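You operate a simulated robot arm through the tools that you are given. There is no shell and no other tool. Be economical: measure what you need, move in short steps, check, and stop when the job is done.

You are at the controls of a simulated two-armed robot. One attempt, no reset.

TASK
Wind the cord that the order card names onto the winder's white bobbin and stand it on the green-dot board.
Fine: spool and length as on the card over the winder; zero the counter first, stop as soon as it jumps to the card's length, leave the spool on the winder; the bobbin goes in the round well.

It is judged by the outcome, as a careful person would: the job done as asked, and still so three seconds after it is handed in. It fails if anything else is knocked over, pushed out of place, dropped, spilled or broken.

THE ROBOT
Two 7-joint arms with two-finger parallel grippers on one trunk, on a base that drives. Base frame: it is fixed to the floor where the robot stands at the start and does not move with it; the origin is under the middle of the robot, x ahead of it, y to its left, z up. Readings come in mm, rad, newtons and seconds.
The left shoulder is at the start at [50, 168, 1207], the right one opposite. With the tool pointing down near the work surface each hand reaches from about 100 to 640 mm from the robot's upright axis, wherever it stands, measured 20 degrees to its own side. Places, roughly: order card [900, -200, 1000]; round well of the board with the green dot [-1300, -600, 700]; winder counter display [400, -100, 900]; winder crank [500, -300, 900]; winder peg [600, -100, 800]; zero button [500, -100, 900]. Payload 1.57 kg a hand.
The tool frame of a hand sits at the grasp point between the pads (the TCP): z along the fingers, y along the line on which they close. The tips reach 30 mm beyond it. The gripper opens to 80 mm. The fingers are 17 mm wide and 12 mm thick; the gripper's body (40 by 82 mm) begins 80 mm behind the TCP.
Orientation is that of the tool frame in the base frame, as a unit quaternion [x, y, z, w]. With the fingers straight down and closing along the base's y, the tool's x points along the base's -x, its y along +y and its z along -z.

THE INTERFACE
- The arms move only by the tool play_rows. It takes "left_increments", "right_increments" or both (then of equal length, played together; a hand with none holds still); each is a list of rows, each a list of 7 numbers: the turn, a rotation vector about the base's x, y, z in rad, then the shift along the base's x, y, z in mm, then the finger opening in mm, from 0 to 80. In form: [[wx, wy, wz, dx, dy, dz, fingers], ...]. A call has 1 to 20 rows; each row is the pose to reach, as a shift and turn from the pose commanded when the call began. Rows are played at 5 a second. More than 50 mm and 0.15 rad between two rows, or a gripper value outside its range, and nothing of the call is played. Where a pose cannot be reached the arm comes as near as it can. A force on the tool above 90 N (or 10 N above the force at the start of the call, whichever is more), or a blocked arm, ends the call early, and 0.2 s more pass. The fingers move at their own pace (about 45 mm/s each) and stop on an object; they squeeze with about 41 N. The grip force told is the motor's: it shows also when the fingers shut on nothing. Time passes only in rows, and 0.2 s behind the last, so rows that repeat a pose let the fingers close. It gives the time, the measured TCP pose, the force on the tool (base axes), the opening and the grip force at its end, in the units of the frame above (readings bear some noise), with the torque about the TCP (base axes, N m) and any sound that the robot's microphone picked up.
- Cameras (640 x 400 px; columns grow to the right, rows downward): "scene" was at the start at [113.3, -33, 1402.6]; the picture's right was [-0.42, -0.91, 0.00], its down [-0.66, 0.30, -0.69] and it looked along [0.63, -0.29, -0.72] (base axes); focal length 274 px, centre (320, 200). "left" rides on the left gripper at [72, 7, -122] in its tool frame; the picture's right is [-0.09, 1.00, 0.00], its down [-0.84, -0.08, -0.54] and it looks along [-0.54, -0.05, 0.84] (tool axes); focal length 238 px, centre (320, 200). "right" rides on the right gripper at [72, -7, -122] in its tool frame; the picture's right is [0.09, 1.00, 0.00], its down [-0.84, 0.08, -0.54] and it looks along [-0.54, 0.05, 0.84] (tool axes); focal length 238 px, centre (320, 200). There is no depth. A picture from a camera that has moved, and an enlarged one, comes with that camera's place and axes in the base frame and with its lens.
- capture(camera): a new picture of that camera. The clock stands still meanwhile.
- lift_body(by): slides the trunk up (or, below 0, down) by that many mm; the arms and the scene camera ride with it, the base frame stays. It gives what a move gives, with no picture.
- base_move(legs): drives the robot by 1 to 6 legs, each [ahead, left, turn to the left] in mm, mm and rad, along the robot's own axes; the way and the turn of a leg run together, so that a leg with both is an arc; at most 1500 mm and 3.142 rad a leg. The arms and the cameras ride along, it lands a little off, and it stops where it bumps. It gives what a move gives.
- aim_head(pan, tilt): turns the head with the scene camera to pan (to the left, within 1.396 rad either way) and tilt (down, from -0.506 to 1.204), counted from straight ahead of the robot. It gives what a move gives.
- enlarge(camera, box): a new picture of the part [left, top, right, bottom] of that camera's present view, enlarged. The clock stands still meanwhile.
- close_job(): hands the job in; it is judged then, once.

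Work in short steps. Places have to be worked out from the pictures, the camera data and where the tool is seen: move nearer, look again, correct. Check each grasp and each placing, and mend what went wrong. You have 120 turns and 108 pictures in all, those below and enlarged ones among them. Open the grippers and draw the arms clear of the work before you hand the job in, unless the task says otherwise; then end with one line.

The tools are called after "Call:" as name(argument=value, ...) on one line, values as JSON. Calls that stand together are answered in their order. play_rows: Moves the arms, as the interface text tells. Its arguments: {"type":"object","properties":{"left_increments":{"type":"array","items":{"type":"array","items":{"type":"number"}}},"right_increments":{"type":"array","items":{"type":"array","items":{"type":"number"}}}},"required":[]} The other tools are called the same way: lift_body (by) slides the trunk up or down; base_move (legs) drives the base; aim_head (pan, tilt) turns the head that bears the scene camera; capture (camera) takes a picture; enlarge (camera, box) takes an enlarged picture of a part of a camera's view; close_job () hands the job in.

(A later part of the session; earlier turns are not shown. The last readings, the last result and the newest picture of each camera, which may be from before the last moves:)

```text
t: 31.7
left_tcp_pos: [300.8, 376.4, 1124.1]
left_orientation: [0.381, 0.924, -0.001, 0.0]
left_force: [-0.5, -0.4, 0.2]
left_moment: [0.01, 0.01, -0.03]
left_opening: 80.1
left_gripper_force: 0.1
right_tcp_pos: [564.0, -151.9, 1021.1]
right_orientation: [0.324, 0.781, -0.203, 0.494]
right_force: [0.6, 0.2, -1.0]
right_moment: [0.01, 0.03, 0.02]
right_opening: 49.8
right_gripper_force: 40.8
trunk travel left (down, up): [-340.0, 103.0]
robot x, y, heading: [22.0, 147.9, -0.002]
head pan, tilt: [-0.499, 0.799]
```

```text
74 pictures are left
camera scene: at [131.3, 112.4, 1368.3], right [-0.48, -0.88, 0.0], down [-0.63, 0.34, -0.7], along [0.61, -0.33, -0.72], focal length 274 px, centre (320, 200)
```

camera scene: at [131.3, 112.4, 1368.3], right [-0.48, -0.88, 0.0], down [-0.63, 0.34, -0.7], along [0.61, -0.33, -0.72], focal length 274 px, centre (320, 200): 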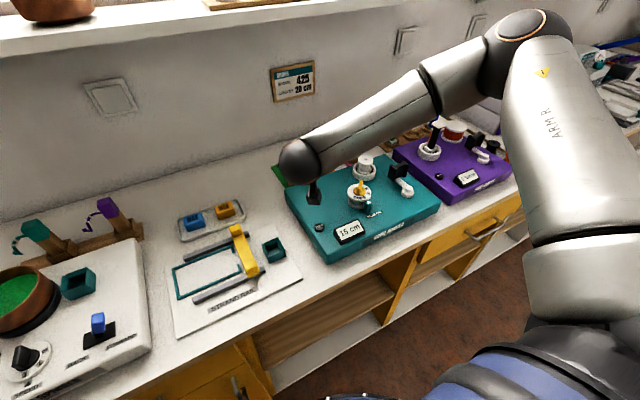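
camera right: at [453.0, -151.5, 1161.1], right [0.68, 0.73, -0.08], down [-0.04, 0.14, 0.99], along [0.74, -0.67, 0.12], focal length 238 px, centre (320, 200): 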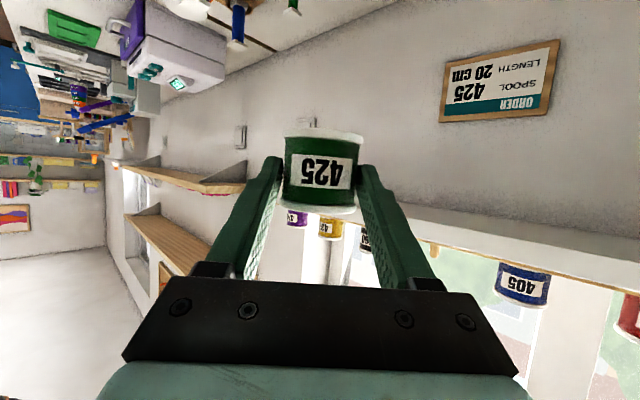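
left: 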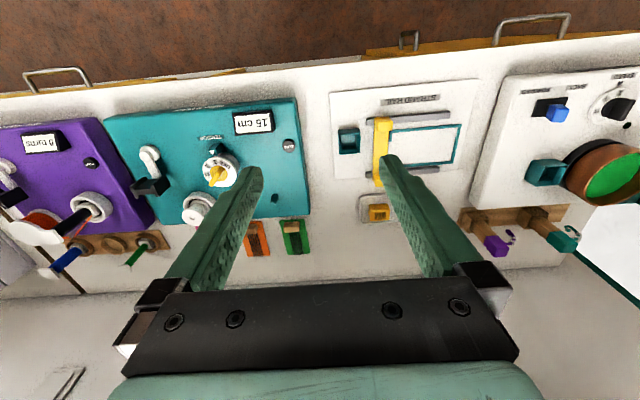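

The yaw limit bites again, so I do the handover. I raise the trunk, bring the right hand (yaw 0) in front of the robot, and turn the left hand to close along x.

Call:
lift_body(by=100)

Call:
play_rows(right_increments=[[0, 0, 0.13, 0, 0, 0, 20], [0, 0, 0.26, 0, 0, 0, 20], [0, 0, 0.39, 0, 0, 0, 20], [0, 0, 0.52, 0, 0, 0, 20], [0, 0, 0.65, 0, 0, 0, 20], [0, 0, 0.785, 0, 0, 0, 20], [0, 0, 0.785, -13, 33, -23, 20], [0, 0, 0.785, -27, 67, -46, 20], [0, 0, 0.785, -41, 100, -69, 20], [0, 0, 0.785, -55, 133, -92, 20], [0, 0, 0.785, -69, 167, -115, 20], [0, 0, 0.785, -82, 200, -137, 20]], left_increments=[[0, 0, -0.13, 0, 0, 0, 80], [0, 0, -0.26, 0, 0, 0, 80], [0, 0, -0.39, 0, 0, 0, 80], [0, 0, -0.52, 0, 0, 0, 80], [0, 0, -0.65, 0, 0, 0, 80], [0, 0, -0.785, 0, 0, 0, 80], [0, 0, -0.785, 20, -10, 0, 80], [0, 0, -0.785, 50, -20, 0, 80], [0, 0, -0.785, 80, -30, 0, 80], [0, 0, -0.785, 110, -50, 0, 80], [0, 0, -0.785, 140, -70, 0, 80], [0, 0, -0.785, 170, -90, 0, 80]])

Call:
aim_head(pan=0, tilt=0.9)

Call:
capture(camera="scene")

```text
t: 33.0
left_tcp_pos: [300.1, 375.6, 1224.8]
left_orientation: [0.382, 0.924, -0.001, 0.0]
left_force: [0.8, 0.1, 0.0]
left_moment: [-0.01, 0.01, 0.03]
left_opening: 80.0
left_gripper_force: 0.1
right_tcp_pos: [564.7, -153.0, 1121.3]
right_orientation: [0.324, 0.781, -0.204, 0.493]
right_force: [-0.5, -0.3, -0.3]
right_moment: [0.03, -0.01, 0.01]
right_opening: 49.7
right_gripper_force: 40.5
trunk travel left (down, up): [-440.0, 3.0]
robot x, y, heading: [18.5, 150.8, -0.0]
head pan, tilt: [-0.499, 0.799]
```

```text
t: 35.6
left_tcp_pos: [327.7, 241.8, 1212.4]
left_orientation: [0.705, 0.709, 0.0, 0.0]
left_force: [0.2, -0.7, -0.4]
left_moment: [0.05, -0.03, 0.03]
left_opening: 80.3
left_gripper_force: 0.0
left hand out of reach, approached as far as the arm can: row 4, 5, 6, 7, 8, 9, 10, 11, 12
right_tcp_pos: [512.8, -8.8, 1095.2]
right_orientation: [0.002, 0.848, -0.001, 0.53]
right_force: [0.2, -0.7, -0.2]
right_moment: [-0.02, 0.01, -0.01]
right_opening: 49.9
right_gripper_force: 41.1
right hand out of reach, approached as far as the arm can: row 5, 7, 8, 9, 10, 11, 12
trunk travel left (down, up): [-440.0, 3.0]
robot x, y, heading: [24.7, 151.2, 0.005]
head pan, tilt: [-0.499, 0.799]
```

```text
t: 36.6
left_tcp_pos: [327.6, 241.7, 1212.5]
left_orientation: [0.705, 0.709, 0.0, 0.001]
left_force: [0.9, -0.3, 0.2]
left_moment: [-0.02, -0.01, -0.01]
left_opening: 80.1
left_gripper_force: 0.0
right_tcp_pos: [513.3, -10.1, 1095.1]
right_orientation: [0.001, 0.847, -0.001, 0.531]
right_force: [0.6, -0.7, -0.7]
right_moment: [-0.04, 0.01, 0.03]
right_opening: 49.5
right_gripper_force: 41.4
trunk travel left (down, up): [-440.0, 3.0]
robot x, y, heading: [16.6, 152.4, -0.003]
head pan, tilt: [0.0, 0.901]
```

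```text
73 pictures are left
camera scene: at [135.8, 151.0, 1460.4], right [0.0, -1.0, 0.0], down [-0.78, 0.0, -0.62], along [0.62, 0.0, -0.78], focal length 274 px, centre (320, 200)
```

scene: 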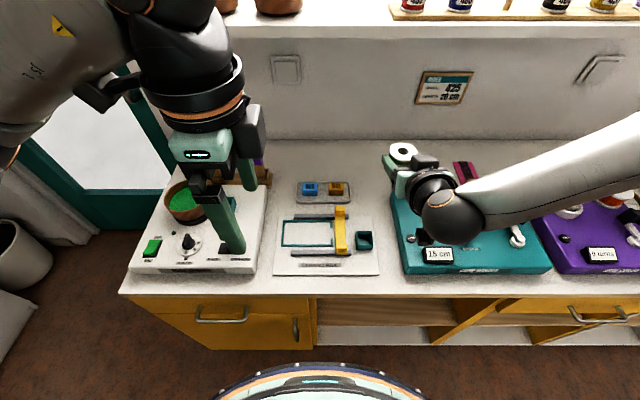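

The left wrist is at its limit in that sense of rotation. I turn it the other way, to about +80°, in place.

Call:
play_rows(left_increments=[[0, 0, 0.148, 0, 0, 0, 80], [0, 0, 0.296, 0, 0, 0, 80], [0, 0, 0.444, 0, 0, 0, 80], [0, 0, 0.592, 0, 0, 0, 80], [0, 0, 0.74, 0, 0, 0, 80], [0, 0, 0.888, 0, 0, 0, 80], [0, 0, 1.036, 0, 0, 0, 80], [0, 0, 1.184, 0, 0, 0, 80], [0, 0, 1.332, 0, 0, 0, 80], [0, 0, 1.48, 0, 0, 0, 80], [0, 0, 1.628, 0, 0, 0, 80], [0, 0, 1.776, 0, 0, 0, 80], [0, 0, 1.924, 0, 0, 0, 80], [0, 0, 2.072, 0, 0, 0, 80], [0, 0, 2.22, 0, 0, 0, 80], [0, 0, 2.368, 0, 0, 0, 80], [0, 0, 2.516, 0, 0, 0, 80], [0, 0, 2.664, 0, 0, 0, 80], [0, 0, 2.812, 0, 0, 0, 80], [0, 0, 2.96, 0, 0, 0, 80]])

```text
t: 40.8
left_tcp_pos: [324.8, 238.8, 1210.1]
left_orientation: [-0.642, 0.767, 0.001, 0.0]
left_force: [-0.1, 0.3, 0.3]
left_moment: [0.02, -0.02, -0.03]
left_opening: 79.8
left_gripper_force: 0.1
right_tcp_pos: [513.1, -9.5, 1093.6]
right_orientation: [0.001, 0.847, -0.001, 0.531]
right_force: [0.9, 1.0, -0.9]
right_moment: [0.01, 0.05, 0.0]
right_opening: 49.8
right_gripper_force: 41.0
trunk travel left (down, up): [-440.0, 3.0]
robot x, y, heading: [20.4, 153.7, -0.001]
head pan, tilt: [0.0, 0.901]
```

+80° works. I bring the left hand over the spool (axis ≈ [522, -10], top ≈ 1107), staying 90 mm above.

Call:
play_rows(left_increments=[[0, 0, 0, 40, 0, 0, 80], [0, 0, 0, 80, 0, 0, 80], [0, 0, 0, 120, 0, 0, 80], [0, 0, 0, 160, -10, 0, 80], [0, 0, 0, 197, -30, 0, 80], [0, 0, 0, 197, -75, 0, 80], [0, 0, 0, 197, -120, 0, 80], [0, 0, 0, 197, -165, 0, 80], [0, 0, 0, 197, -210, 0, 80], [0, 0, 0, 197, -249, 0, 80]])

Call:
capture(camera="left")

Call:
capture(camera="scene")

```text
t: 43.0
left_tcp_pos: [508.7, 42.6, 1205.9]
left_orientation: [-0.642, 0.767, -0.002, 0.0]
left_force: [0.3, 0.0, 0.0]
left_moment: [0.03, 0.0, 0.02]
left_opening: 80.3
left_gripper_force: 0.0
left hand out of reach, approached as far as the arm can: row 9, 10
right_tcp_pos: [513.8, -9.9, 1094.4]
right_orientation: [0.002, 0.848, -0.001, 0.531]
right_force: [-0.5, -0.4, -1.1]
right_moment: [-0.01, 0.05, 0.0]
right_opening: 49.9
right_gripper_force: 41.2
trunk travel left (down, up): [-440.0, 3.0]
robot x, y, heading: [22.1, 151.0, 0.003]
head pan, tilt: [0.0, 0.901]
```

```text
72 pictures are left
camera left: at [490.1, -27.2, 1327.6], right [-0.96, 0.27, 0.0], down [0.22, 0.81, 0.54], along [0.15, 0.52, -0.84], focal length 238 px, centre (320, 200)
```

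left: 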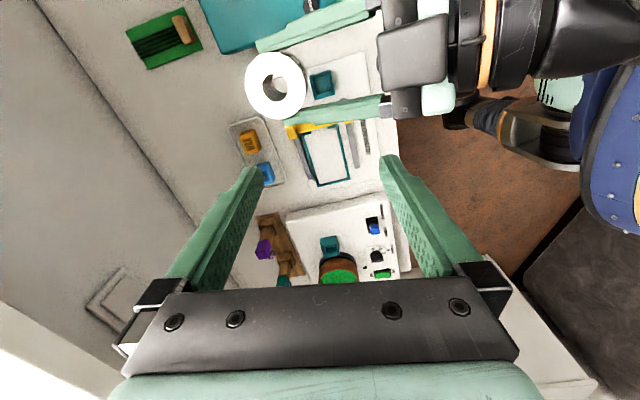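

```text
71 pictures are left
camera scene: at [135.9, 150.7, 1460.4], right [0.0, -1.0, 0.0], down [-0.78, 0.0, -0.62], along [0.62, 0.0, -0.78], focal length 274 px, centre (320, 200)
```

scene: 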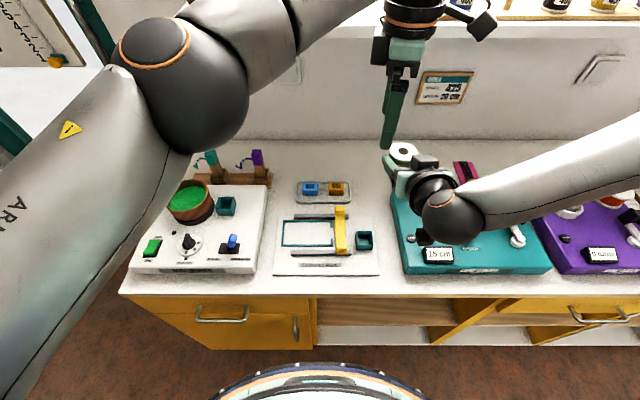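

The left hand falls about 50 mm short. I bring the right hand's spool toward +y to meet it.

Call:
play_rows(right_increments=[[0, 0, 0, 0, 15, 0, 20], [0, 0, 0, 0, 30, 0, 20], [0, 0, 0, 0, 45, 0, 20], [0, 0, 0, 0, 60, 0, 20]])

```text
t: 44.0
left_tcp_pos: [508.7, 41.4, 1205.5]
left_orientation: [-0.641, 0.767, -0.001, 0.0]
left_force: [0.8, 0.2, 0.2]
left_moment: [0.02, 0.0, 0.02]
left_opening: 80.1
left_gripper_force: 0.1
right_tcp_pos: [511.6, 8.9, 1113.7]
right_orientation: [0.0, 0.846, 0.0, 0.533]
right_force: [0.3, -0.2, -1.2]
right_moment: [0.02, 0.01, 0.02]
right_opening: 49.5
right_gripper_force: 40.9
right hand out of reach, approached as far as the arm can: row 1, 2, 3, 4
trunk travel left (down, up): [-440.0, 3.0]
robot x, y, heading: [22.5, 147.3, 0.005]
head pan, tilt: [0.0, 0.901]
```

Yawing the right hand toward +y should extend its reach, with the left turning equally to keep the grips crossed.

Call:
play_rows(right_increments=[[0, 0, 0.13, 0, 10, 0, 20], [0, 0, 0.26, 0, 20, 0, 20], [0, 0, 0.4, 0, 30, 0, 20], [0, 0, 0.4, 0, 38, 0, 20]], left_increments=[[0, 0, 0.13, 0, 0, 0, 80], [0, 0, 0.26, 0, 0, 0, 80], [0, 0, 0.4, 0, 0, 0, 80], [0, 0, 0.4, 0, 0, 0, 80]])

Call:
capture(camera="left")

```text
t: 45.0
left_tcp_pos: [510.7, 46.1, 1205.7]
left_orientation: [0.783, -0.622, 0.001, -0.002]
left_force: [5.1, 13.2, 4.9]
left_moment: [-0.18, 0.3, -0.48]
left_opening: 72.2
left_gripper_force: 0.1
right_tcp_pos: [517.0, 47.2, 1139.0]
right_orientation: [-0.168, 0.833, 0.105, 0.517]
right_force: [-5.7, -13.0, -6.3]
right_moment: [1.1, -0.63, 0.6]
right_opening: 49.8
right_gripper_force: 41.2
right hand out of reach, approached as far as the arm can: row 1, 2, 3, 4
trunk travel left (down, up): [-440.0, 3.0]
robot x, y, heading: [23.4, 150.6, 0.002]
head pan, tilt: [0.0, 0.901]
```

```text
70 pictures are left
camera left: at [521.6, -24.9, 1327.3], right [-0.99, -0.14, 0.0], down [-0.12, 0.83, 0.54], along [-0.07, 0.54, -0.84], focal length 238 px, centre (320, 200)
```

left: 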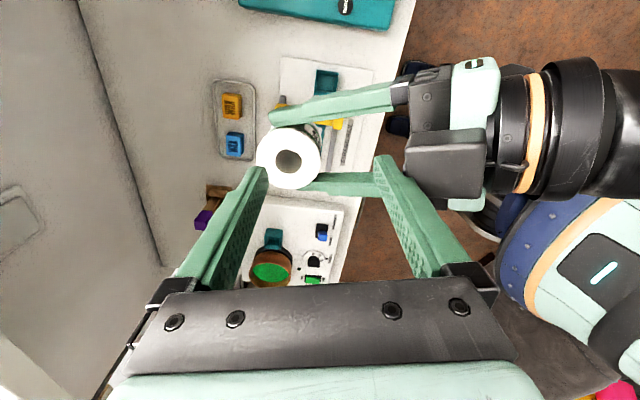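

The hands are touching lightly because the left finger is too far back. I shift the left hand forward to centre over the spool axis (~[525, 50]).

Call:
play_rows(left_increments=[[0, 0, 0, 8, 2, 4, 80], [0, 0, 0, 16, 4, 4, 80]])

Call:
capture(camera="left")

Call:
capture(camera="scene")

```text
t: 45.6
left_tcp_pos: [519.9, 52.3, 1209.1]
left_orientation: [0.78, -0.625, 0.002, 0.0]
left_force: [0.1, 0.9, -0.5]
left_moment: [-0.02, 0.01, 0.02]
left_opening: 80.0
left_gripper_force: 0.1
left hand out of reach, approached as far as the arm can: row 1, 2
right_tcp_pos: [516.5, 49.3, 1140.8]
right_orientation: [-0.168, 0.831, 0.105, 0.52]
right_force: [-0.1, 0.5, -0.6]
right_moment: [0.01, 0.02, 0.03]
right_opening: 49.7
right_gripper_force: 40.7
trunk travel left (down, up): [-440.0, 3.0]
robot x, y, heading: [19.8, 149.9, -0.003]
head pan, tilt: [0.0, 0.901]
```

```text
69 pictures are left
camera left: at [529.2, -17.6, 1331.3], right [-0.99, -0.13, 0.0], down [-0.11, 0.83, 0.54], along [-0.07, 0.54, -0.84], focal length 238 px, centre (320, 200)
```

left: 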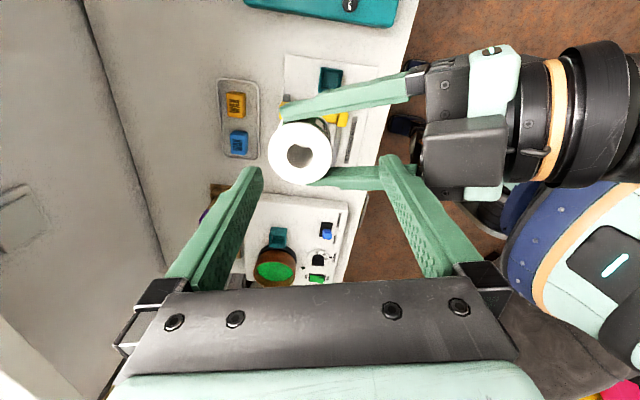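

```text
68 pictures are left
camera scene: at [135.9, 151.0, 1460.4], right [0.0, -1.0, 0.0], down [-0.78, 0.0, -0.62], along [0.62, 0.0, -0.78], focal length 274 px, centre (320, 200)
```

scene: 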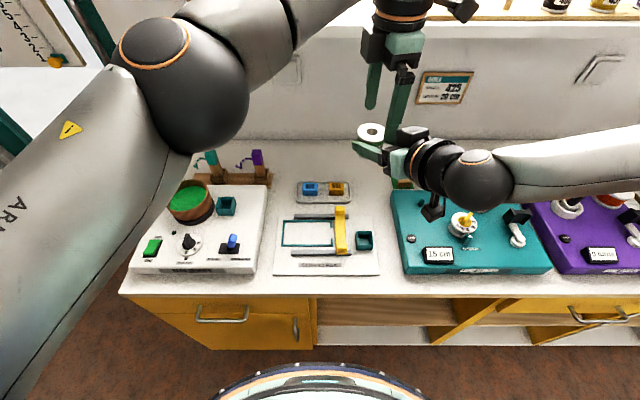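

Spool axis is at ≈[535, 54]. The left is at its limit, so I pull the right hand back about 14 mm to centre the spool under it.

Call:
play_rows(right_increments=[[0, 0, 0, -7, 0, 0, 20], [0, 0, 0, -14, 0, 0, 20]])

Call:
capture(camera="left")

```text
t: 46.2
left_tcp_pos: [519.4, 53.9, 1209.0]
left_orientation: [0.781, -0.625, 0.002, 0.0]
left_force: [0.3, 0.5, 0.7]
left_moment: [0.02, 0.02, 0.0]
left_opening: 79.9
left_gripper_force: 0.1
right_tcp_pos: [503.7, 50.6, 1142.4]
right_orientation: [-0.168, 0.83, 0.106, 0.521]
right_force: [-0.7, 0.5, -1.0]
right_moment: [0.0, 0.02, -0.02]
right_opening: 49.6
right_gripper_force: 41.0
trunk travel left (down, up): [-440.0, 3.0]
robot x, y, heading: [20.0, 148.2, 0.007]
head pan, tilt: [0.0, 0.901]
```

```text
67 pictures are left
camera left: at [529.8, -16.8, 1331.3], right [-0.99, -0.13, 0.0], down [-0.11, 0.83, 0.54], along [-0.07, 0.54, -0.84], focal length 238 px, centre (320, 200)
```

left: 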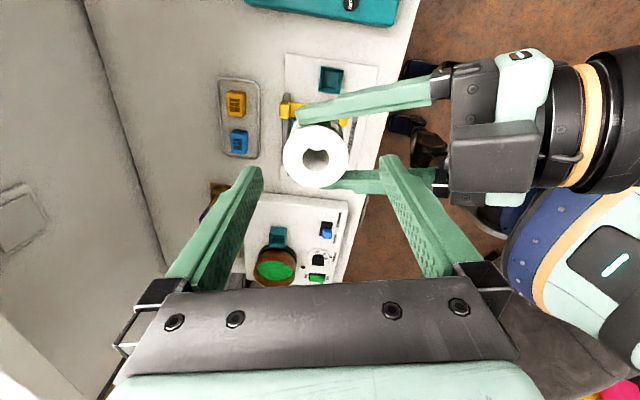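

Now centred within ~4 mm. I descend the left hand 50 mm around the spool.

Call:
play_rows(left_increments=[[0, 0, 0, 4, 0, -17, 80], [0, 0, 0, 4, 0, -34, 80], [0, 0, 0, 4, 0, -50, 80], [0, 0, 0, 4, 0, -50, 80]])

Call:
capture(camera="left")

Call:
capture(camera="right")

```text
t: 47.2
left_tcp_pos: [522.6, 55.1, 1157.7]
left_orientation: [0.782, -0.623, 0.001, -0.001]
left_force: [-0.4, 0.3, 0.6]
left_moment: [-0.02, -0.02, -0.02]
left_opening: 79.8
left_gripper_force: 0.0
right_tcp_pos: [504.3, 49.2, 1143.3]
right_orientation: [-0.168, 0.83, 0.106, 0.521]
right_force: [0.0, -0.1, -0.8]
right_moment: [0.01, 0.01, 0.01]
right_opening: 49.6
right_gripper_force: 41.2
trunk travel left (down, up): [-440.0, 3.0]
robot x, y, heading: [22.7, 149.4, -0.0]
head pan, tilt: [0.0, 0.901]
```

```text
66 pictures are left
camera left: at [532.5, -16.4, 1281.0], right [-0.99, -0.13, 0.0], down [-0.11, 0.83, 0.54], along [-0.07, 0.54, -0.84], focal length 238 px, centre (320, 200)
```

left: 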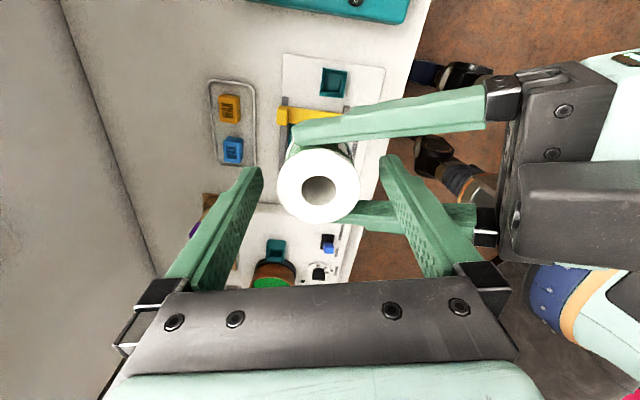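

```text
65 pictures are left
camera right: at [376.3, -10.9, 1130.6], right [-0.42, 0.9, -0.08], down [-0.14, 0.02, 0.99], along [0.89, 0.43, 0.12], focal length 238 px, centre (320, 200)
```

right: 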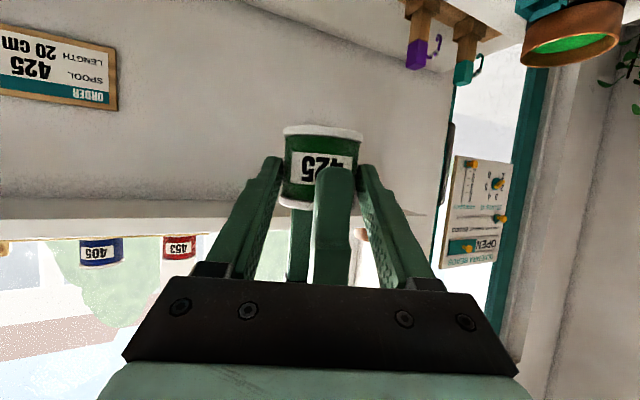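

Both grips are crossed properly. I close the left hand on the spool.

Call:
play_rows(left_increments=[[0, 0, 0, 0, 0, 0, 62], [0, 0, 0, 0, 0, 0, 50], [0, 0, 0, 0, 0, 0, 40], [0, 0, 0, 0, 0, 0, 30], [0, 0, 0, 0, 0, 0, 30]])

Call:
capture(camera="left")

```text
t: 48.4
left_tcp_pos: [522.8, 55.0, 1159.5]
left_orientation: [0.782, -0.624, 0.0, -0.001]
left_force: [8.5, 1.5, -0.9]
left_moment: [0.03, 0.41, -0.03]
left_opening: 49.8
left_gripper_force: 39.4
right_tcp_pos: [504.8, 50.2, 1143.0]
right_orientation: [-0.168, 0.83, 0.106, 0.521]
right_force: [-8.2, -1.9, 1.2]
right_moment: [0.01, -0.58, 0.03]
right_opening: 49.7
right_gripper_force: 40.9
trunk travel left (down, up): [-440.0, 3.0]
robot x, y, heading: [20.5, 150.5, 0.0]
head pan, tilt: [0.0, 0.901]
```

```text
64 pictures are left
camera left: at [533.1, -15.8, 1281.2], right [-0.99, -0.13, 0.0], down [-0.11, 0.83, 0.54], along [-0.07, 0.54, -0.84], focal length 238 px, centre (320, 200)
```

left: 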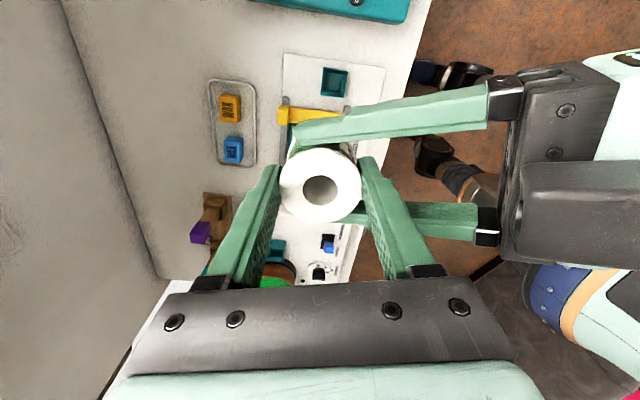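

Left has it (49.8 mm). I open the right fingers and lift the left hand out of them.

Call:
play_rows(right_increments=[[0, 0, 0, 0, 0, 0, 65], [0, 0, 0, 0, 0, 0, 80], [0, 0, 0, 0, 0, 0, 80], [0, 0, 0, 0, 0, -10, 80], [0, 0, 0, 0, 0, -20, 80], [0, 0, 0, 0, 0, -30, 80], [0, 0, 0, 0, 0, -40, 80]], left_increments=[[0, 0, 0, 0, 0, 0, 20], [0, 0, 0, 0, 0, 0, 20], [0, 0, 0, 0, 0, 0, 20], [0, 0, 0, 0, 0, 12, 20], [0, 0, 0, 0, 0, 24, 20], [0, 0, 0, 0, 0, 36, 20], [0, 0, 0, 0, 0, 46, 20]])

Call:
capture(camera="left")

Call:
capture(camera="right")

```text
t: 50.0
left_tcp_pos: [521.9, 55.2, 1205.1]
left_orientation: [0.781, -0.624, 0.002, 0.001]
left_force: [-0.2, -1.7, -0.8]
left_moment: [0.04, -0.01, -0.01]
left_opening: 49.4
left_gripper_force: 40.8
right_tcp_pos: [503.8, 49.2, 1142.8]
right_orientation: [-0.169, 0.83, 0.107, 0.52]
right_force: [0.5, 0.4, -0.2]
right_moment: [0.04, 0.03, 0.02]
right_opening: 79.8
right_gripper_force: 0.2
right hand out of reach, approached as far as the arm can: row 4, 5, 6, 7
trunk travel left (down, up): [-440.0, 3.0]
robot x, y, heading: [17.0, 149.6, -0.001]
head pan, tilt: [0.0, 0.901]
```

```text
63 pictures are left
camera left: at [532.0, -15.9, 1326.5], right [-0.99, -0.13, 0.0], down [-0.11, 0.83, 0.54], along [-0.07, 0.54, -0.84], focal length 238 px, centre (320, 200)
```

left: 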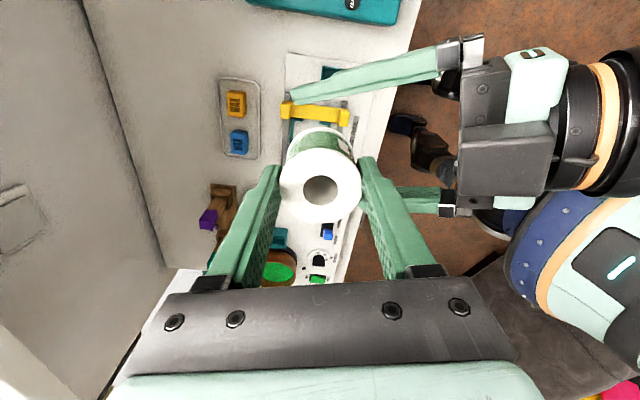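

```text
62 pictures are left
camera right: at [376.3, -10.7, 1130.6], right [-0.42, 0.9, -0.08], down [-0.14, 0.02, 0.99], along [0.89, 0.43, 0.12], focal length 238 px, centre (320, 200)
```

right: 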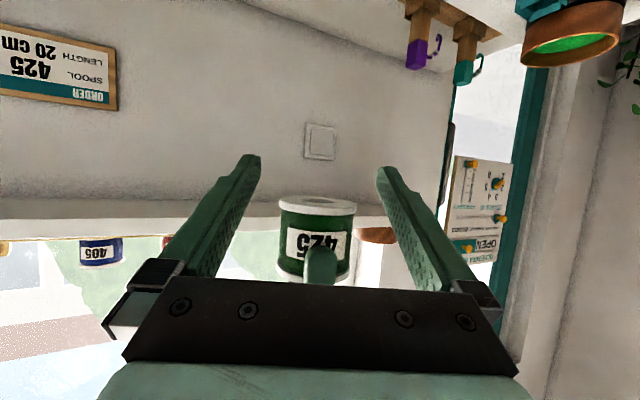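

Left holds the spool cleanly. I withdraw the right hand sideways to its own side and unyaw it.

Call:
play_rows(right_increments=[[0, 0, 0, 0, -30, 0, 80], [0, 0, 0, 0, -70, 0, 80], [0, 0, 0, 0, -110, 0, 80], [0, 0, 0, 0, -150, 0, 80], [0, 0, -0.13, 0, -190, 0, 80], [0, 0, -0.26, 0, -230, 0, 80], [0, 0, -0.4, 0, -270, 0, 80]])

Call:
capture(camera="scene")

```text
t: 51.6
left_tcp_pos: [522.4, 54.1, 1203.6]
left_orientation: [0.781, -0.624, 0.0, 0.0]
left_force: [-0.2, -0.3, -1.1]
left_moment: [0.03, -0.02, 0.0]
left_opening: 49.6
left_gripper_force: 41.1
right_tcp_pos: [504.2, -219.9, 1143.8]
right_orientation: [0.0, 0.846, 0.001, 0.534]
right_force: [-0.5, 0.0, -0.5]
right_moment: [0.02, 0.01, 0.01]
right_opening: 79.8
right_gripper_force: 0.0
trunk travel left (down, up): [-440.0, 3.0]
robot x, y, heading: [20.3, 147.8, -0.006]
head pan, tilt: [0.0, 0.901]
```

```text
61 pictures are left
camera scene: at [135.8, 150.8, 1460.5], right [0.0, -1.0, 0.0], down [-0.78, 0.0, -0.62], along [0.62, 0.0, -0.78], focal length 274 px, centre (320, 200)
```

scene: 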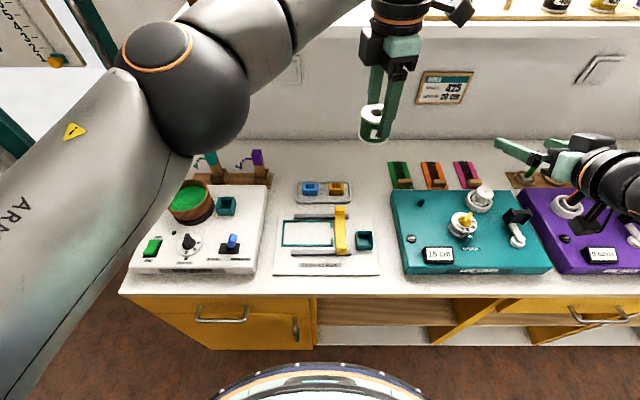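

Spool held well. I return the right hand to tool-down, then drive right and forward so both hands face the winder.

Call:
play_rows(right_increments=[[0, 0.142, 0, -10, -10, 5, 80], [0, 0.284, 0, -20, -20, 10, 80], [0, 0.426, 0, -40, -30, 15, 80], [0, 0.567, 0, -60, -40, 20, 80], [0, 0.709, 0, -80, -50, 25, 80], [0, 0.85, 0, -100, -60, 30, 80], [0, 0.992, 0, -120, -70, 30, 80], [0, 1.128, 0, -140, -80, 30, 80]])

Call:
base_move(legs=[[0, -300, 0], [75, 0, 0]])

Call:
capture(camera="scene")

Call:
capture(camera="left")

```text
t: 53.4
left_tcp_pos: [521.6, 54.2, 1203.7]
left_orientation: [0.781, -0.625, 0.001, 0.0]
left_force: [-0.4, 0.9, -1.0]
left_moment: [0.03, 0.02, -0.01]
left_opening: 49.5
left_gripper_force: 40.9
right_tcp_pos: [364.4, -300.8, 1172.7]
right_orientation: [0.0, 1.0, 0.002, -0.002]
right_force: [0.7, 0.2, 0.6]
right_moment: [-0.04, 0.03, -0.01]
right_opening: 79.9
right_gripper_force: 0.0
trunk travel left (down, up): [-440.0, 3.0]
robot x, y, heading: [16.8, 146.4, -0.002]
head pan, tilt: [0.0, 0.901]
```

```text
t: 57.2
left_tcp_pos: [599.8, -242.5, 1202.5]
left_orientation: [0.78, -0.625, 0.001, 0.001]
left_force: [0.9, 0.0, -1.2]
left_moment: [-0.01, 0.02, -0.01]
left_opening: 49.4
left_gripper_force: 41.4
right_tcp_pos: [441.3, -598.5, 1172.0]
right_orientation: [0.001, 1.0, 0.001, -0.002]
right_force: [0.1, 0.0, -0.1]
right_moment: [-0.02, 0.03, -0.01]
right_opening: 80.0
right_gripper_force: 0.0
trunk travel left (down, up): [-440.0, 3.0]
robot x, y, heading: [97.0, -145.1, 0.001]
head pan, tilt: [0.0, 0.901]
```

```text
60 pictures are left
camera scene: at [214.2, -145.9, 1460.3], right [0.0, -1.0, 0.0], down [-0.78, 0.0, -0.62], along [0.62, 0.0, -0.78], focal length 274 px, centre (320, 200)
```

scene: 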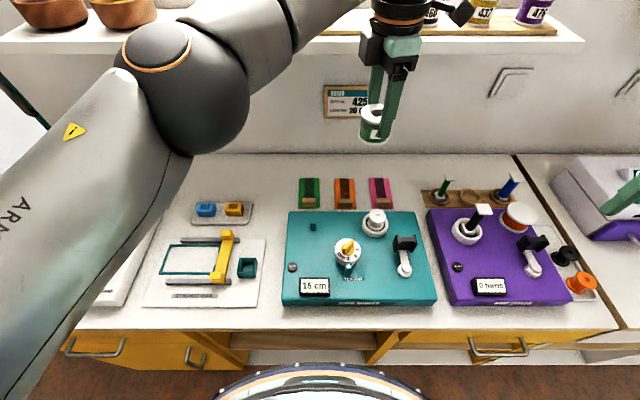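

```text
59 pictures are left
camera left: at [609.9, -313.6, 1326.1], right [-0.99, -0.13, 0.0], down [-0.11, 0.83, 0.54], along [-0.07, 0.54, -0.84], focal length 238 px, centre (320, 200)
```

left: 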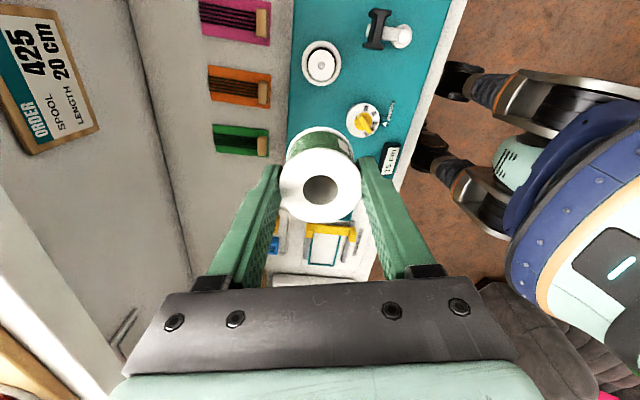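

Good position. I enlarge the winder for precise positions of peg, button, crank and bobbin.

Call:
enlarge(camera="scene", box=[275, 195, 445, 310])

Call:
enlarge(camera="left", box=[270, 0, 470, 125])

```text
3.48 times, centred on (360, 252) of scene
camera zoom: at [214.2, -145.9, 1460.3], right [0.0, -1.0, 0.0], down [-0.78, 0.0, -0.62], along [0.62, 0.0, -0.78], focal length 952 px, centre (181, 17)
```

zoom: 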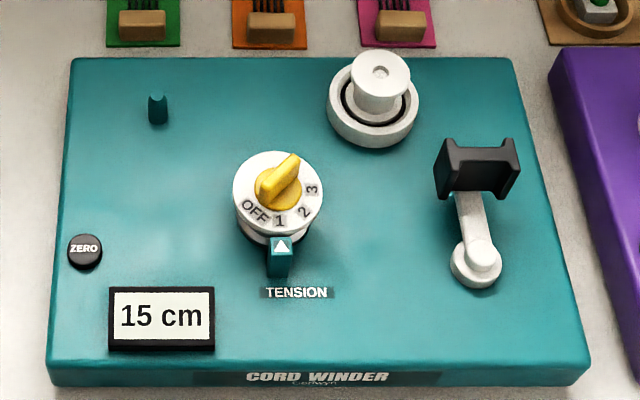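

```text
3.20 times, centred on (370, 62) of left
camera zoom: at [609.9, -313.6, 1326.1], right [-0.99, -0.13, 0.0], down [-0.11, 0.83, 0.54], along [-0.07, 0.54, -0.84], focal length 763 px, centre (160, 640)
```

zoom: 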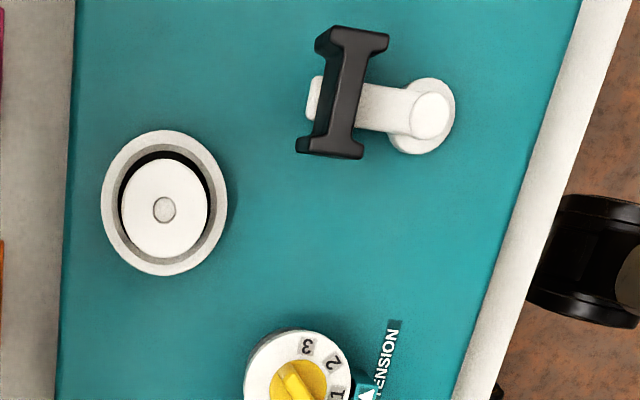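

Bobbin top ≈ [605, -288, 903], winder top ≈ 838, peg ≈ [600, -127] with its top ≈ 872. I lower the trunk and bring the spool above the peg.

Call:
lift_body(by=-120)

Call:
play_rows(left_increments=[[0, 0, 0, 0, 40, -10, 20], [0, 0, 0, 0, 80, -30, 20], [0, 0, 0, 0, 115, -60, 20], [0, 0, 0, 0, 115, -95, 20]])

Call:
capture(camera="left")

Call:
capture(camera="scene")

```text
t: 58.7
left_tcp_pos: [599.5, -242.3, 1084.3]
left_orientation: [0.781, -0.625, 0.001, 0.0]
left_force: [-0.4, 0.2, -0.3]
left_moment: [-0.02, 0.0, -0.02]
left_opening: 49.7
left_gripper_force: 40.8
right_tcp_pos: [440.2, -597.3, 1051.6]
right_orientation: [0.002, 1.0, 0.001, -0.001]
right_force: [0.7, -1.1, -0.5]
right_moment: [0.03, 0.0, -0.01]
right_opening: 80.0
right_gripper_force: 0.0
trunk travel left (down, up): [-320.0, 123.0]
robot x, y, heading: [98.4, -147.4, -0.002]
head pan, tilt: [0.0, 0.901]
```

```text
t: 59.7
left_tcp_pos: [600.6, -129.2, 987.4]
left_orientation: [0.78, -0.625, 0.001, -0.001]
left_force: [-0.1, 0.6, 0.0]
left_moment: [-0.02, -0.02, -0.03]
left_opening: 49.6
left_gripper_force: 41.0
right_tcp_pos: [440.7, -597.3, 1052.5]
right_orientation: [0.001, 1.0, 0.001, 0.0]
right_force: [-0.7, 0.0, 0.6]
right_moment: [0.02, 0.01, -0.04]
right_opening: 80.0
right_gripper_force: 0.0
trunk travel left (down, up): [-320.0, 123.0]
robot x, y, heading: [94.4, -148.4, 0.003]
head pan, tilt: [0.0, 0.901]
```

```text
56 pictures are left
camera left: at [610.8, -199.7, 1109.6], right [-0.99, -0.13, 0.0], down [-0.11, 0.83, 0.54], along [-0.07, 0.54, -0.84], focal length 238 px, centre (320, 200)
```

left: 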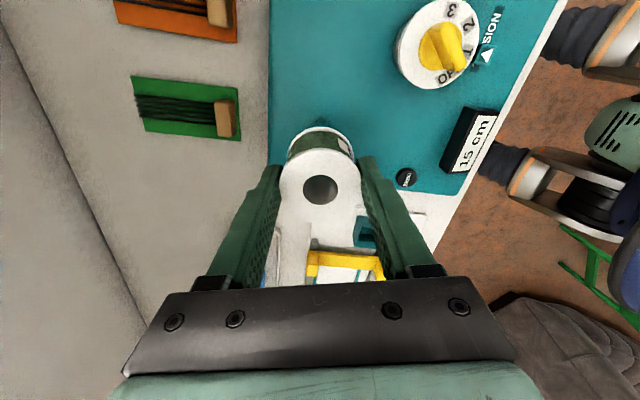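

```text
55 pictures are left
camera scene: at [213.5, -146.2, 1340.4], right [0.0, -1.0, 0.0], down [-0.78, 0.0, -0.62], along [0.62, 0.0, -0.78], focal length 274 px, centre (320, 200)
```

scene: 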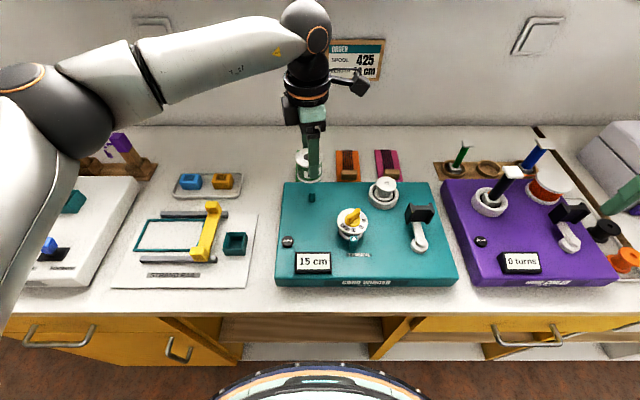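

I enlarge the scene to triangulate the peg against the view from the higher trunk.

Call:
enlarge(camera="scene", box=[265, 140, 435, 255])

```text
3.48 times, centred on (350, 198) of scene
camera zoom: at [213.5, -146.2, 1340.4], right [0.0, -1.0, 0.0], down [-0.78, 0.0, -0.62], along [0.62, 0.0, -0.78], focal length 952 px, centre (216, 209)
```

zoom: 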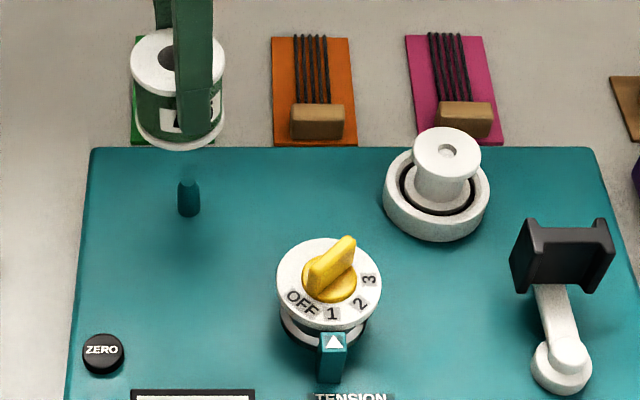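

Peg axis [606, -128], top 872, base ~843; spool axis [602, -124], bottom ~937. I correct by (+4, -4) and descend to just above the peg.

Call:
play_rows(left_increments=[[0, 0, 0, 4, -4, -20, 20], [0, 0, 0, 4, -4, -40, 20], [0, 0, 0, 4, -4, -55, 20], [0, 0, 0, 4, -4, -55, 20]])

Call:
enlarge(camera="scene", box=[265, 140, 365, 215])

Call:
enlarge(camera="left", box=[260, 110, 380, 210])

```text
t: 60.7
left_tcp_pos: [604.0, -131.1, 931.4]
left_orientation: [0.781, -0.624, 0.001, 0.0]
left_force: [-0.6, 0.2, -1.4]
left_moment: [-0.03, -0.01, -0.01]
left_opening: 49.6
left_gripper_force: 40.9
right_tcp_pos: [439.7, -599.1, 1053.1]
right_orientation: [0.001, 1.0, 0.002, -0.001]
right_force: [-0.6, -0.1, -0.1]
right_moment: [-0.01, -0.02, 0.02]
right_opening: 79.8
right_gripper_force: 0.0
trunk travel left (down, up): [-320.0, 123.0]
robot x, y, heading: [95.5, -146.9, 0.001]
head pan, tilt: [0.0, 0.901]
```

```text
5.33 times, centred on (315, 178) of scene
camera zoom: at [213.2, -145.9, 1340.4], right [0.0, -1.0, 0.0], down [-0.78, 0.0, -0.62], along [0.62, 0.0, -0.78], focal length 1459 px, centre (347, 320)
```

zoom: 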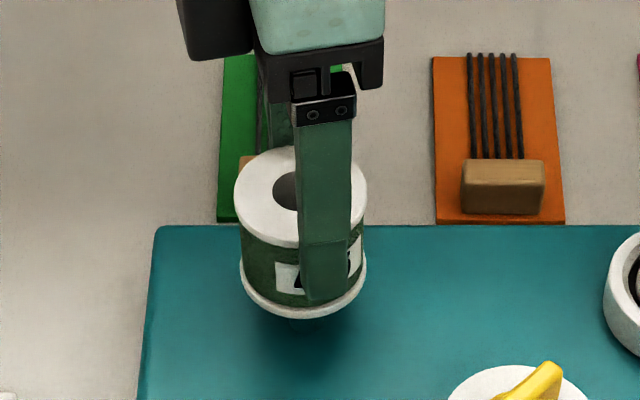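

```text
4.00 times, centred on (320, 160) of left
camera zoom: at [613.1, -202.3, 1054.6], right [-0.99, -0.13, 0.0], down [-0.11, 0.83, 0.54], along [-0.07, 0.54, -0.84], focal length 953 px, centre (320, 360)
```

zoom: 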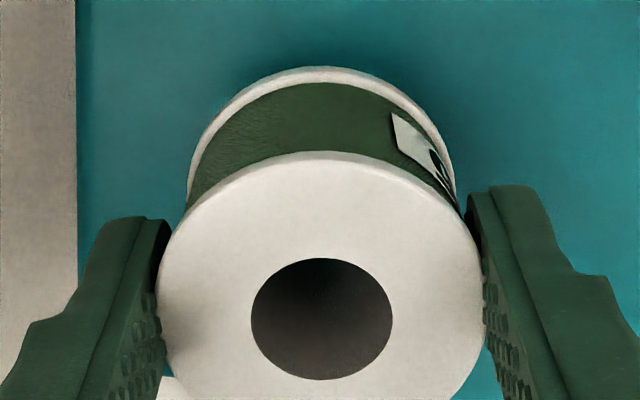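

Aligned within ~2 mm. I descend onto the peg slowly, watching the force.

Call:
play_rows(left_increments=[[0, 0, 0, 2, 0, -8, 20], [0, 0, 0, 2, 0, -16, 20], [0, 0, 0, 2, 0, -24, 20], [0, 0, 0, 2, 0, -32, 20]])

Call:
enlarge(camera="scene", box=[265, 140, 365, 215])

```text
t: 61.7
left_tcp_pos: [605.3, -131.7, 902.6]
left_orientation: [0.78, -0.625, 0.001, 0.0]
left_force: [-4.6, -0.4, 3.6]
left_moment: [0.04, 0.37, 0.03]
left_opening: 49.3
left_gripper_force: 41.5
right_tcp_pos: [439.6, -598.6, 1052.4]
right_orientation: [0.0, 1.0, 0.001, 0.0]
right_force: [-0.1, 0.1, 0.4]
right_moment: [0.04, 0.01, 0.01]
right_opening: 80.0
right_gripper_force: 0.0
trunk travel left (down, up): [-320.0, 123.0]
robot x, y, heading: [97.1, -145.6, 0.001]
head pan, tilt: [0.0, 0.901]
```

```text
5.33 times, centred on (315, 178) of scene
camera zoom: at [212.2, -146.1, 1340.6], right [0.0, -1.0, 0.0], down [-0.78, 0.0, -0.62], along [0.62, 0.0, -0.78], focal length 1459 px, centre (347, 320)
```

zoom: 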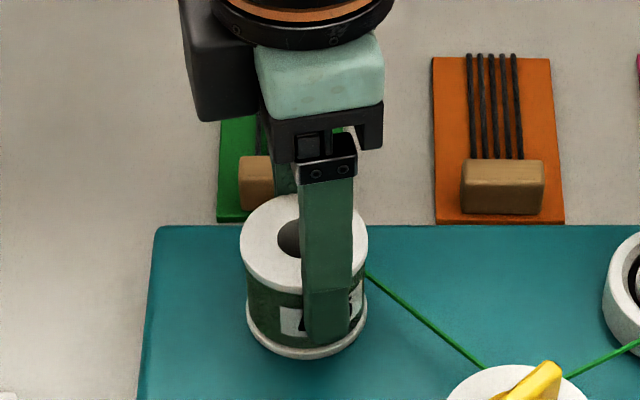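

The cord snapped into place from spool via the dial to the bobbin, so the spool is on the peg. I go down a few mm more, then release.

Call:
play_rows(left_increments=[[0, 0, 0, -1, 0, -4, 20], [0, 0, 0, -2, 0, -7, 20]])

```text
t: 62.3
left_tcp_pos: [604.6, -131.5, 900.9]
left_orientation: [0.782, -0.624, 0.008, -0.002]
left_force: [0.8, 0.4, 34.7]
left_moment: [-0.01, 0.69, 0.0]
left_opening: 49.9
left_gripper_force: 41.5
right_tcp_pos: [438.3, -597.3, 1053.4]
right_orientation: [0.001, 1.0, 0.0, 0.001]
right_force: [0.4, 0.4, 0.0]
right_moment: [0.0, 0.0, 0.03]
right_opening: 79.8
right_gripper_force: 0.0
trunk travel left (down, up): [-320.0, 123.0]
robot x, y, heading: [95.9, -145.8, -0.002]
head pan, tilt: [0.0, 0.901]
```

Seated (35 N at the bottom). I open and rise straight up.

Call:
play_rows(left_increments=[[0, 0, 0, 0, 0, 3, 50], [0, 0, 0, 0, 0, 3, 65], [0, 0, 0, 0, 0, 3, 80], [0, 0, 0, 0, 0, 20, 80], [0, 0, 0, 0, 0, 60, 80], [0, 0, 0, 0, 0, 100, 80]])

Call:
enlarge(camera="scene", box=[265, 140, 435, 255])

```text
t: 63.7
left_tcp_pos: [602.6, -131.6, 995.0]
left_orientation: [0.78, -0.625, 0.001, -0.001]
left_force: [0.4, 1.2, -0.1]
left_moment: [-0.02, 0.05, -0.04]
left_opening: 80.0
left_gripper_force: 0.0
right_tcp_pos: [441.0, -597.7, 1052.4]
right_orientation: [0.0, 1.0, 0.001, -0.001]
right_force: [0.3, 0.6, 0.2]
right_moment: [-0.01, 0.01, 0.0]
right_opening: 79.9
right_gripper_force: 0.1
trunk travel left (down, up): [-320.0, 123.0]
robot x, y, heading: [100.2, -142.6, 0.001]
head pan, tilt: [0.0, 0.901]
```

```text
3.48 times, centred on (350, 198) of scene
camera zoom: at [213.0, -146.1, 1340.4], right [0.0, -1.0, 0.0], down [-0.78, 0.0, -0.62], along [0.62, 0.0, -0.78], focal length 952 px, centre (216, 209)
```

zoom: 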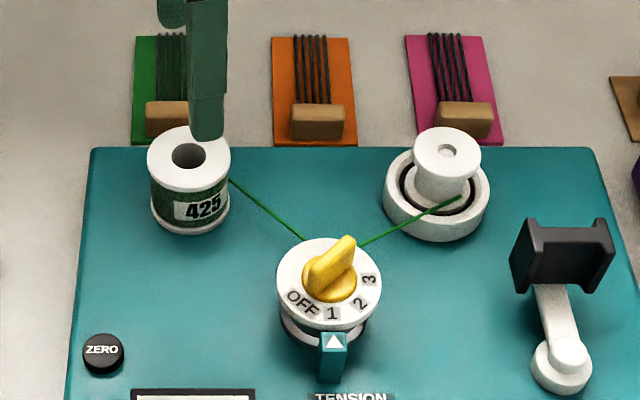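

Spool 425 is seated and threaded. Next the ZERO button at ≈[494, -80], top ≈852: I bring the closed left fingertips above it.

Call:
play_rows(left_increments=[[0, 0, 0, -36, 17, 0, 60], [0, 0, 0, -72, 34, 0, 30], [0, 0, 0, -108, 51, -20, 0], [0, 0, 0, -108, 51, -60, 0], [0, 0, 0, -108, 51, -95, 0], [0, 0, 0, -108, 51, -95, 0]])

Call:
capture(camera="scene")

Call:
enlarge(camera="scene", box=[255, 190, 365, 275])

```text
t: 65.1
left_tcp_pos: [493.1, -82.1, 901.5]
left_orientation: [0.78, -0.626, 0.001, 0.0]
left_force: [-0.8, 0.5, -0.3]
left_moment: [-0.01, 0.01, 0.0]
left_opening: 0.1
left_gripper_force: 20.9
right_tcp_pos: [440.3, -598.4, 1051.8]
right_orientation: [0.001, 1.0, 0.001, -0.001]
right_force: [-0.3, 1.1, -0.3]
right_moment: [0.01, 0.01, 0.01]
right_opening: 79.7
right_gripper_force: 0.0
trunk travel left (down, up): [-320.0, 123.0]
robot x, y, heading: [95.6, -146.2, -0.002]
head pan, tilt: [0.0, 0.901]
```

```text
49 pictures are left
camera scene: at [213.1, -145.9, 1340.4], right [0.0, -1.0, 0.0], down [-0.78, 0.0, -0.62], along [0.62, 0.0, -0.78], focal length 274 px, centre (320, 200)
```

scene: 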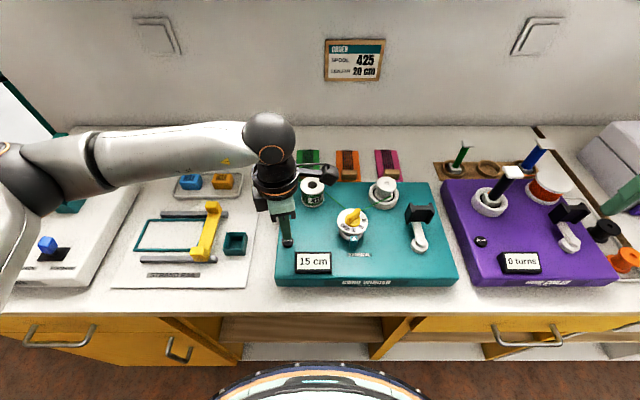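

```text
4.71 times, centred on (310, 232) of scene
camera zoom: at [213.1, -145.9, 1340.4], right [0.0, -1.0, 0.0], down [-0.78, 0.0, -0.62], along [0.62, 0.0, -0.78], focal length 1288 px, centre (367, 47)
```

zoom: 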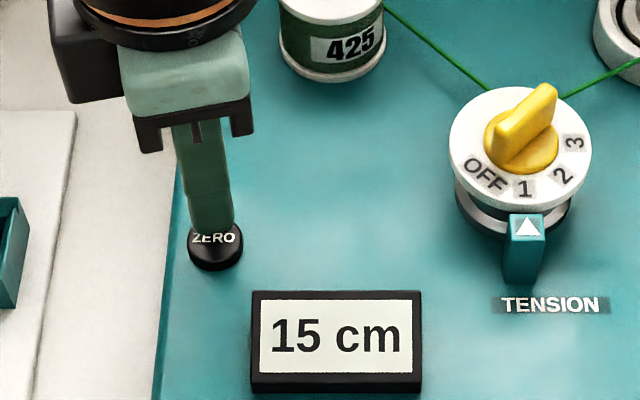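

The tip would land slightly in front of the button, so I shift +5 mm x and −2 mm y and press down gently.

Call:
play_rows(left_increments=[[0, 0, 0, 5, -1, -8, 0], [0, 0, 0, 5, -1, -15, 0], [0, 0, 0, 5, -1, -18, 0], [0, 0, 0, 5, -1, -21, 0]])

Call:
enlarge(camera="scene", box=[255, 190, 365, 275])

```text
t: 66.1
left_tcp_pos: [499.7, -81.6, 880.1]
left_orientation: [0.78, -0.626, 0.002, -0.001]
left_force: [-3.5, 0.5, 14.2]
left_moment: [0.02, 0.11, -0.03]
left_opening: 0.1
left_gripper_force: 21.5
right_tcp_pos: [440.4, -598.0, 1051.6]
right_orientation: [0.001, 1.0, 0.001, 0.001]
right_force: [0.2, 0.6, 0.7]
right_moment: [-0.04, -0.02, 0.0]
right_opening: 79.6
right_gripper_force: 0.0
trunk travel left (down, up): [-320.0, 123.0]
robot x, y, heading: [97.2, -143.6, -0.001]
head pan, tilt: [0.0, 0.901]
heard: click
```

```text
4.71 times, centred on (310, 232) of scene
camera zoom: at [211.8, -145.9, 1340.8], right [0.0, -1.0, 0.0], down [-0.78, 0.0, -0.62], along [0.62, 0.0, -0.78], focal length 1288 px, centre (367, 47)
```

zoom: 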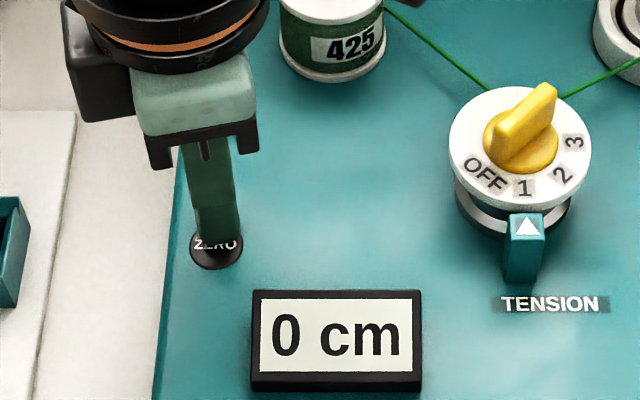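

Counter reads 0 cm. I retract the left hand and bring the right hand's camera over the crank.

Call:
play_rows(left_increments=[[0, 0, 0, 0, 0, 40, 0], [0, 0, 0, 0, 0, 85, 0], [0, 0, 0, -20, 40, 125, 0], [0, 0, 0, -50, 80, 160, 20], [0, 0, 0, -80, 120, 180, 40], [0, 0, 0, -110, 160, 180, 60]], right_increments=[[0, 0, 0, 0, 43, 0, 80], [0, 0, 0, 0, 87, 0, 80], [0, 0, 0, 0, 130, 0, 80], [0, 0, 0, 0, 174, 0, 80], [0, 0, 0, 0, 217, 0, 80], [0, 0, 0, -10, 260, 0, 80]])

Call:
capture(camera="right")

Call:
enlarge(camera="right", box=[260, 130, 390, 230])

```text
refused: row 3 steps farther than a row can; nothing moved
```

```text
46 pictures are left
camera right: at [367.3, -604.1, 1173.8], right [-0.09, 1.0, 0.0], down [0.84, 0.07, 0.54], along [0.54, 0.05, -0.84], focal length 238 px, centre (320, 200)
```

right: 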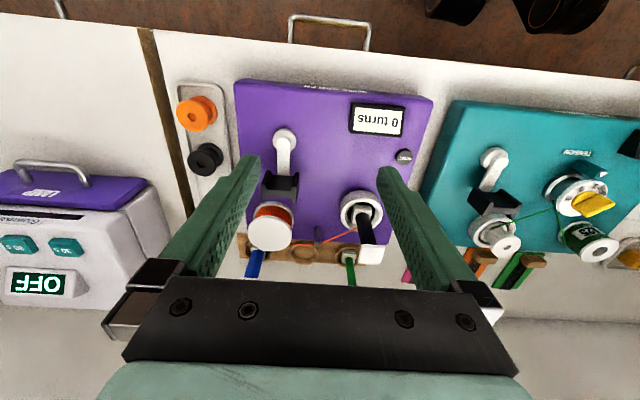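

```text
4.00 times, centred on (325, 180) of right
camera zoom: at [367.3, -604.1, 1173.8], right [-0.09, 1.0, 0.0], down [0.84, 0.07, 0.54], along [0.54, 0.05, -0.84], focal length 953 px, centre (300, 280)
```

zoom: 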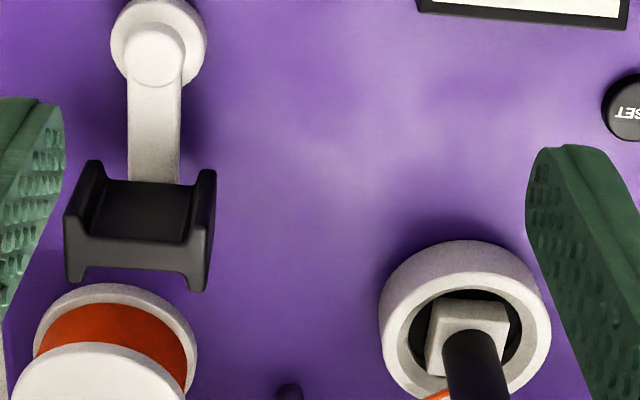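

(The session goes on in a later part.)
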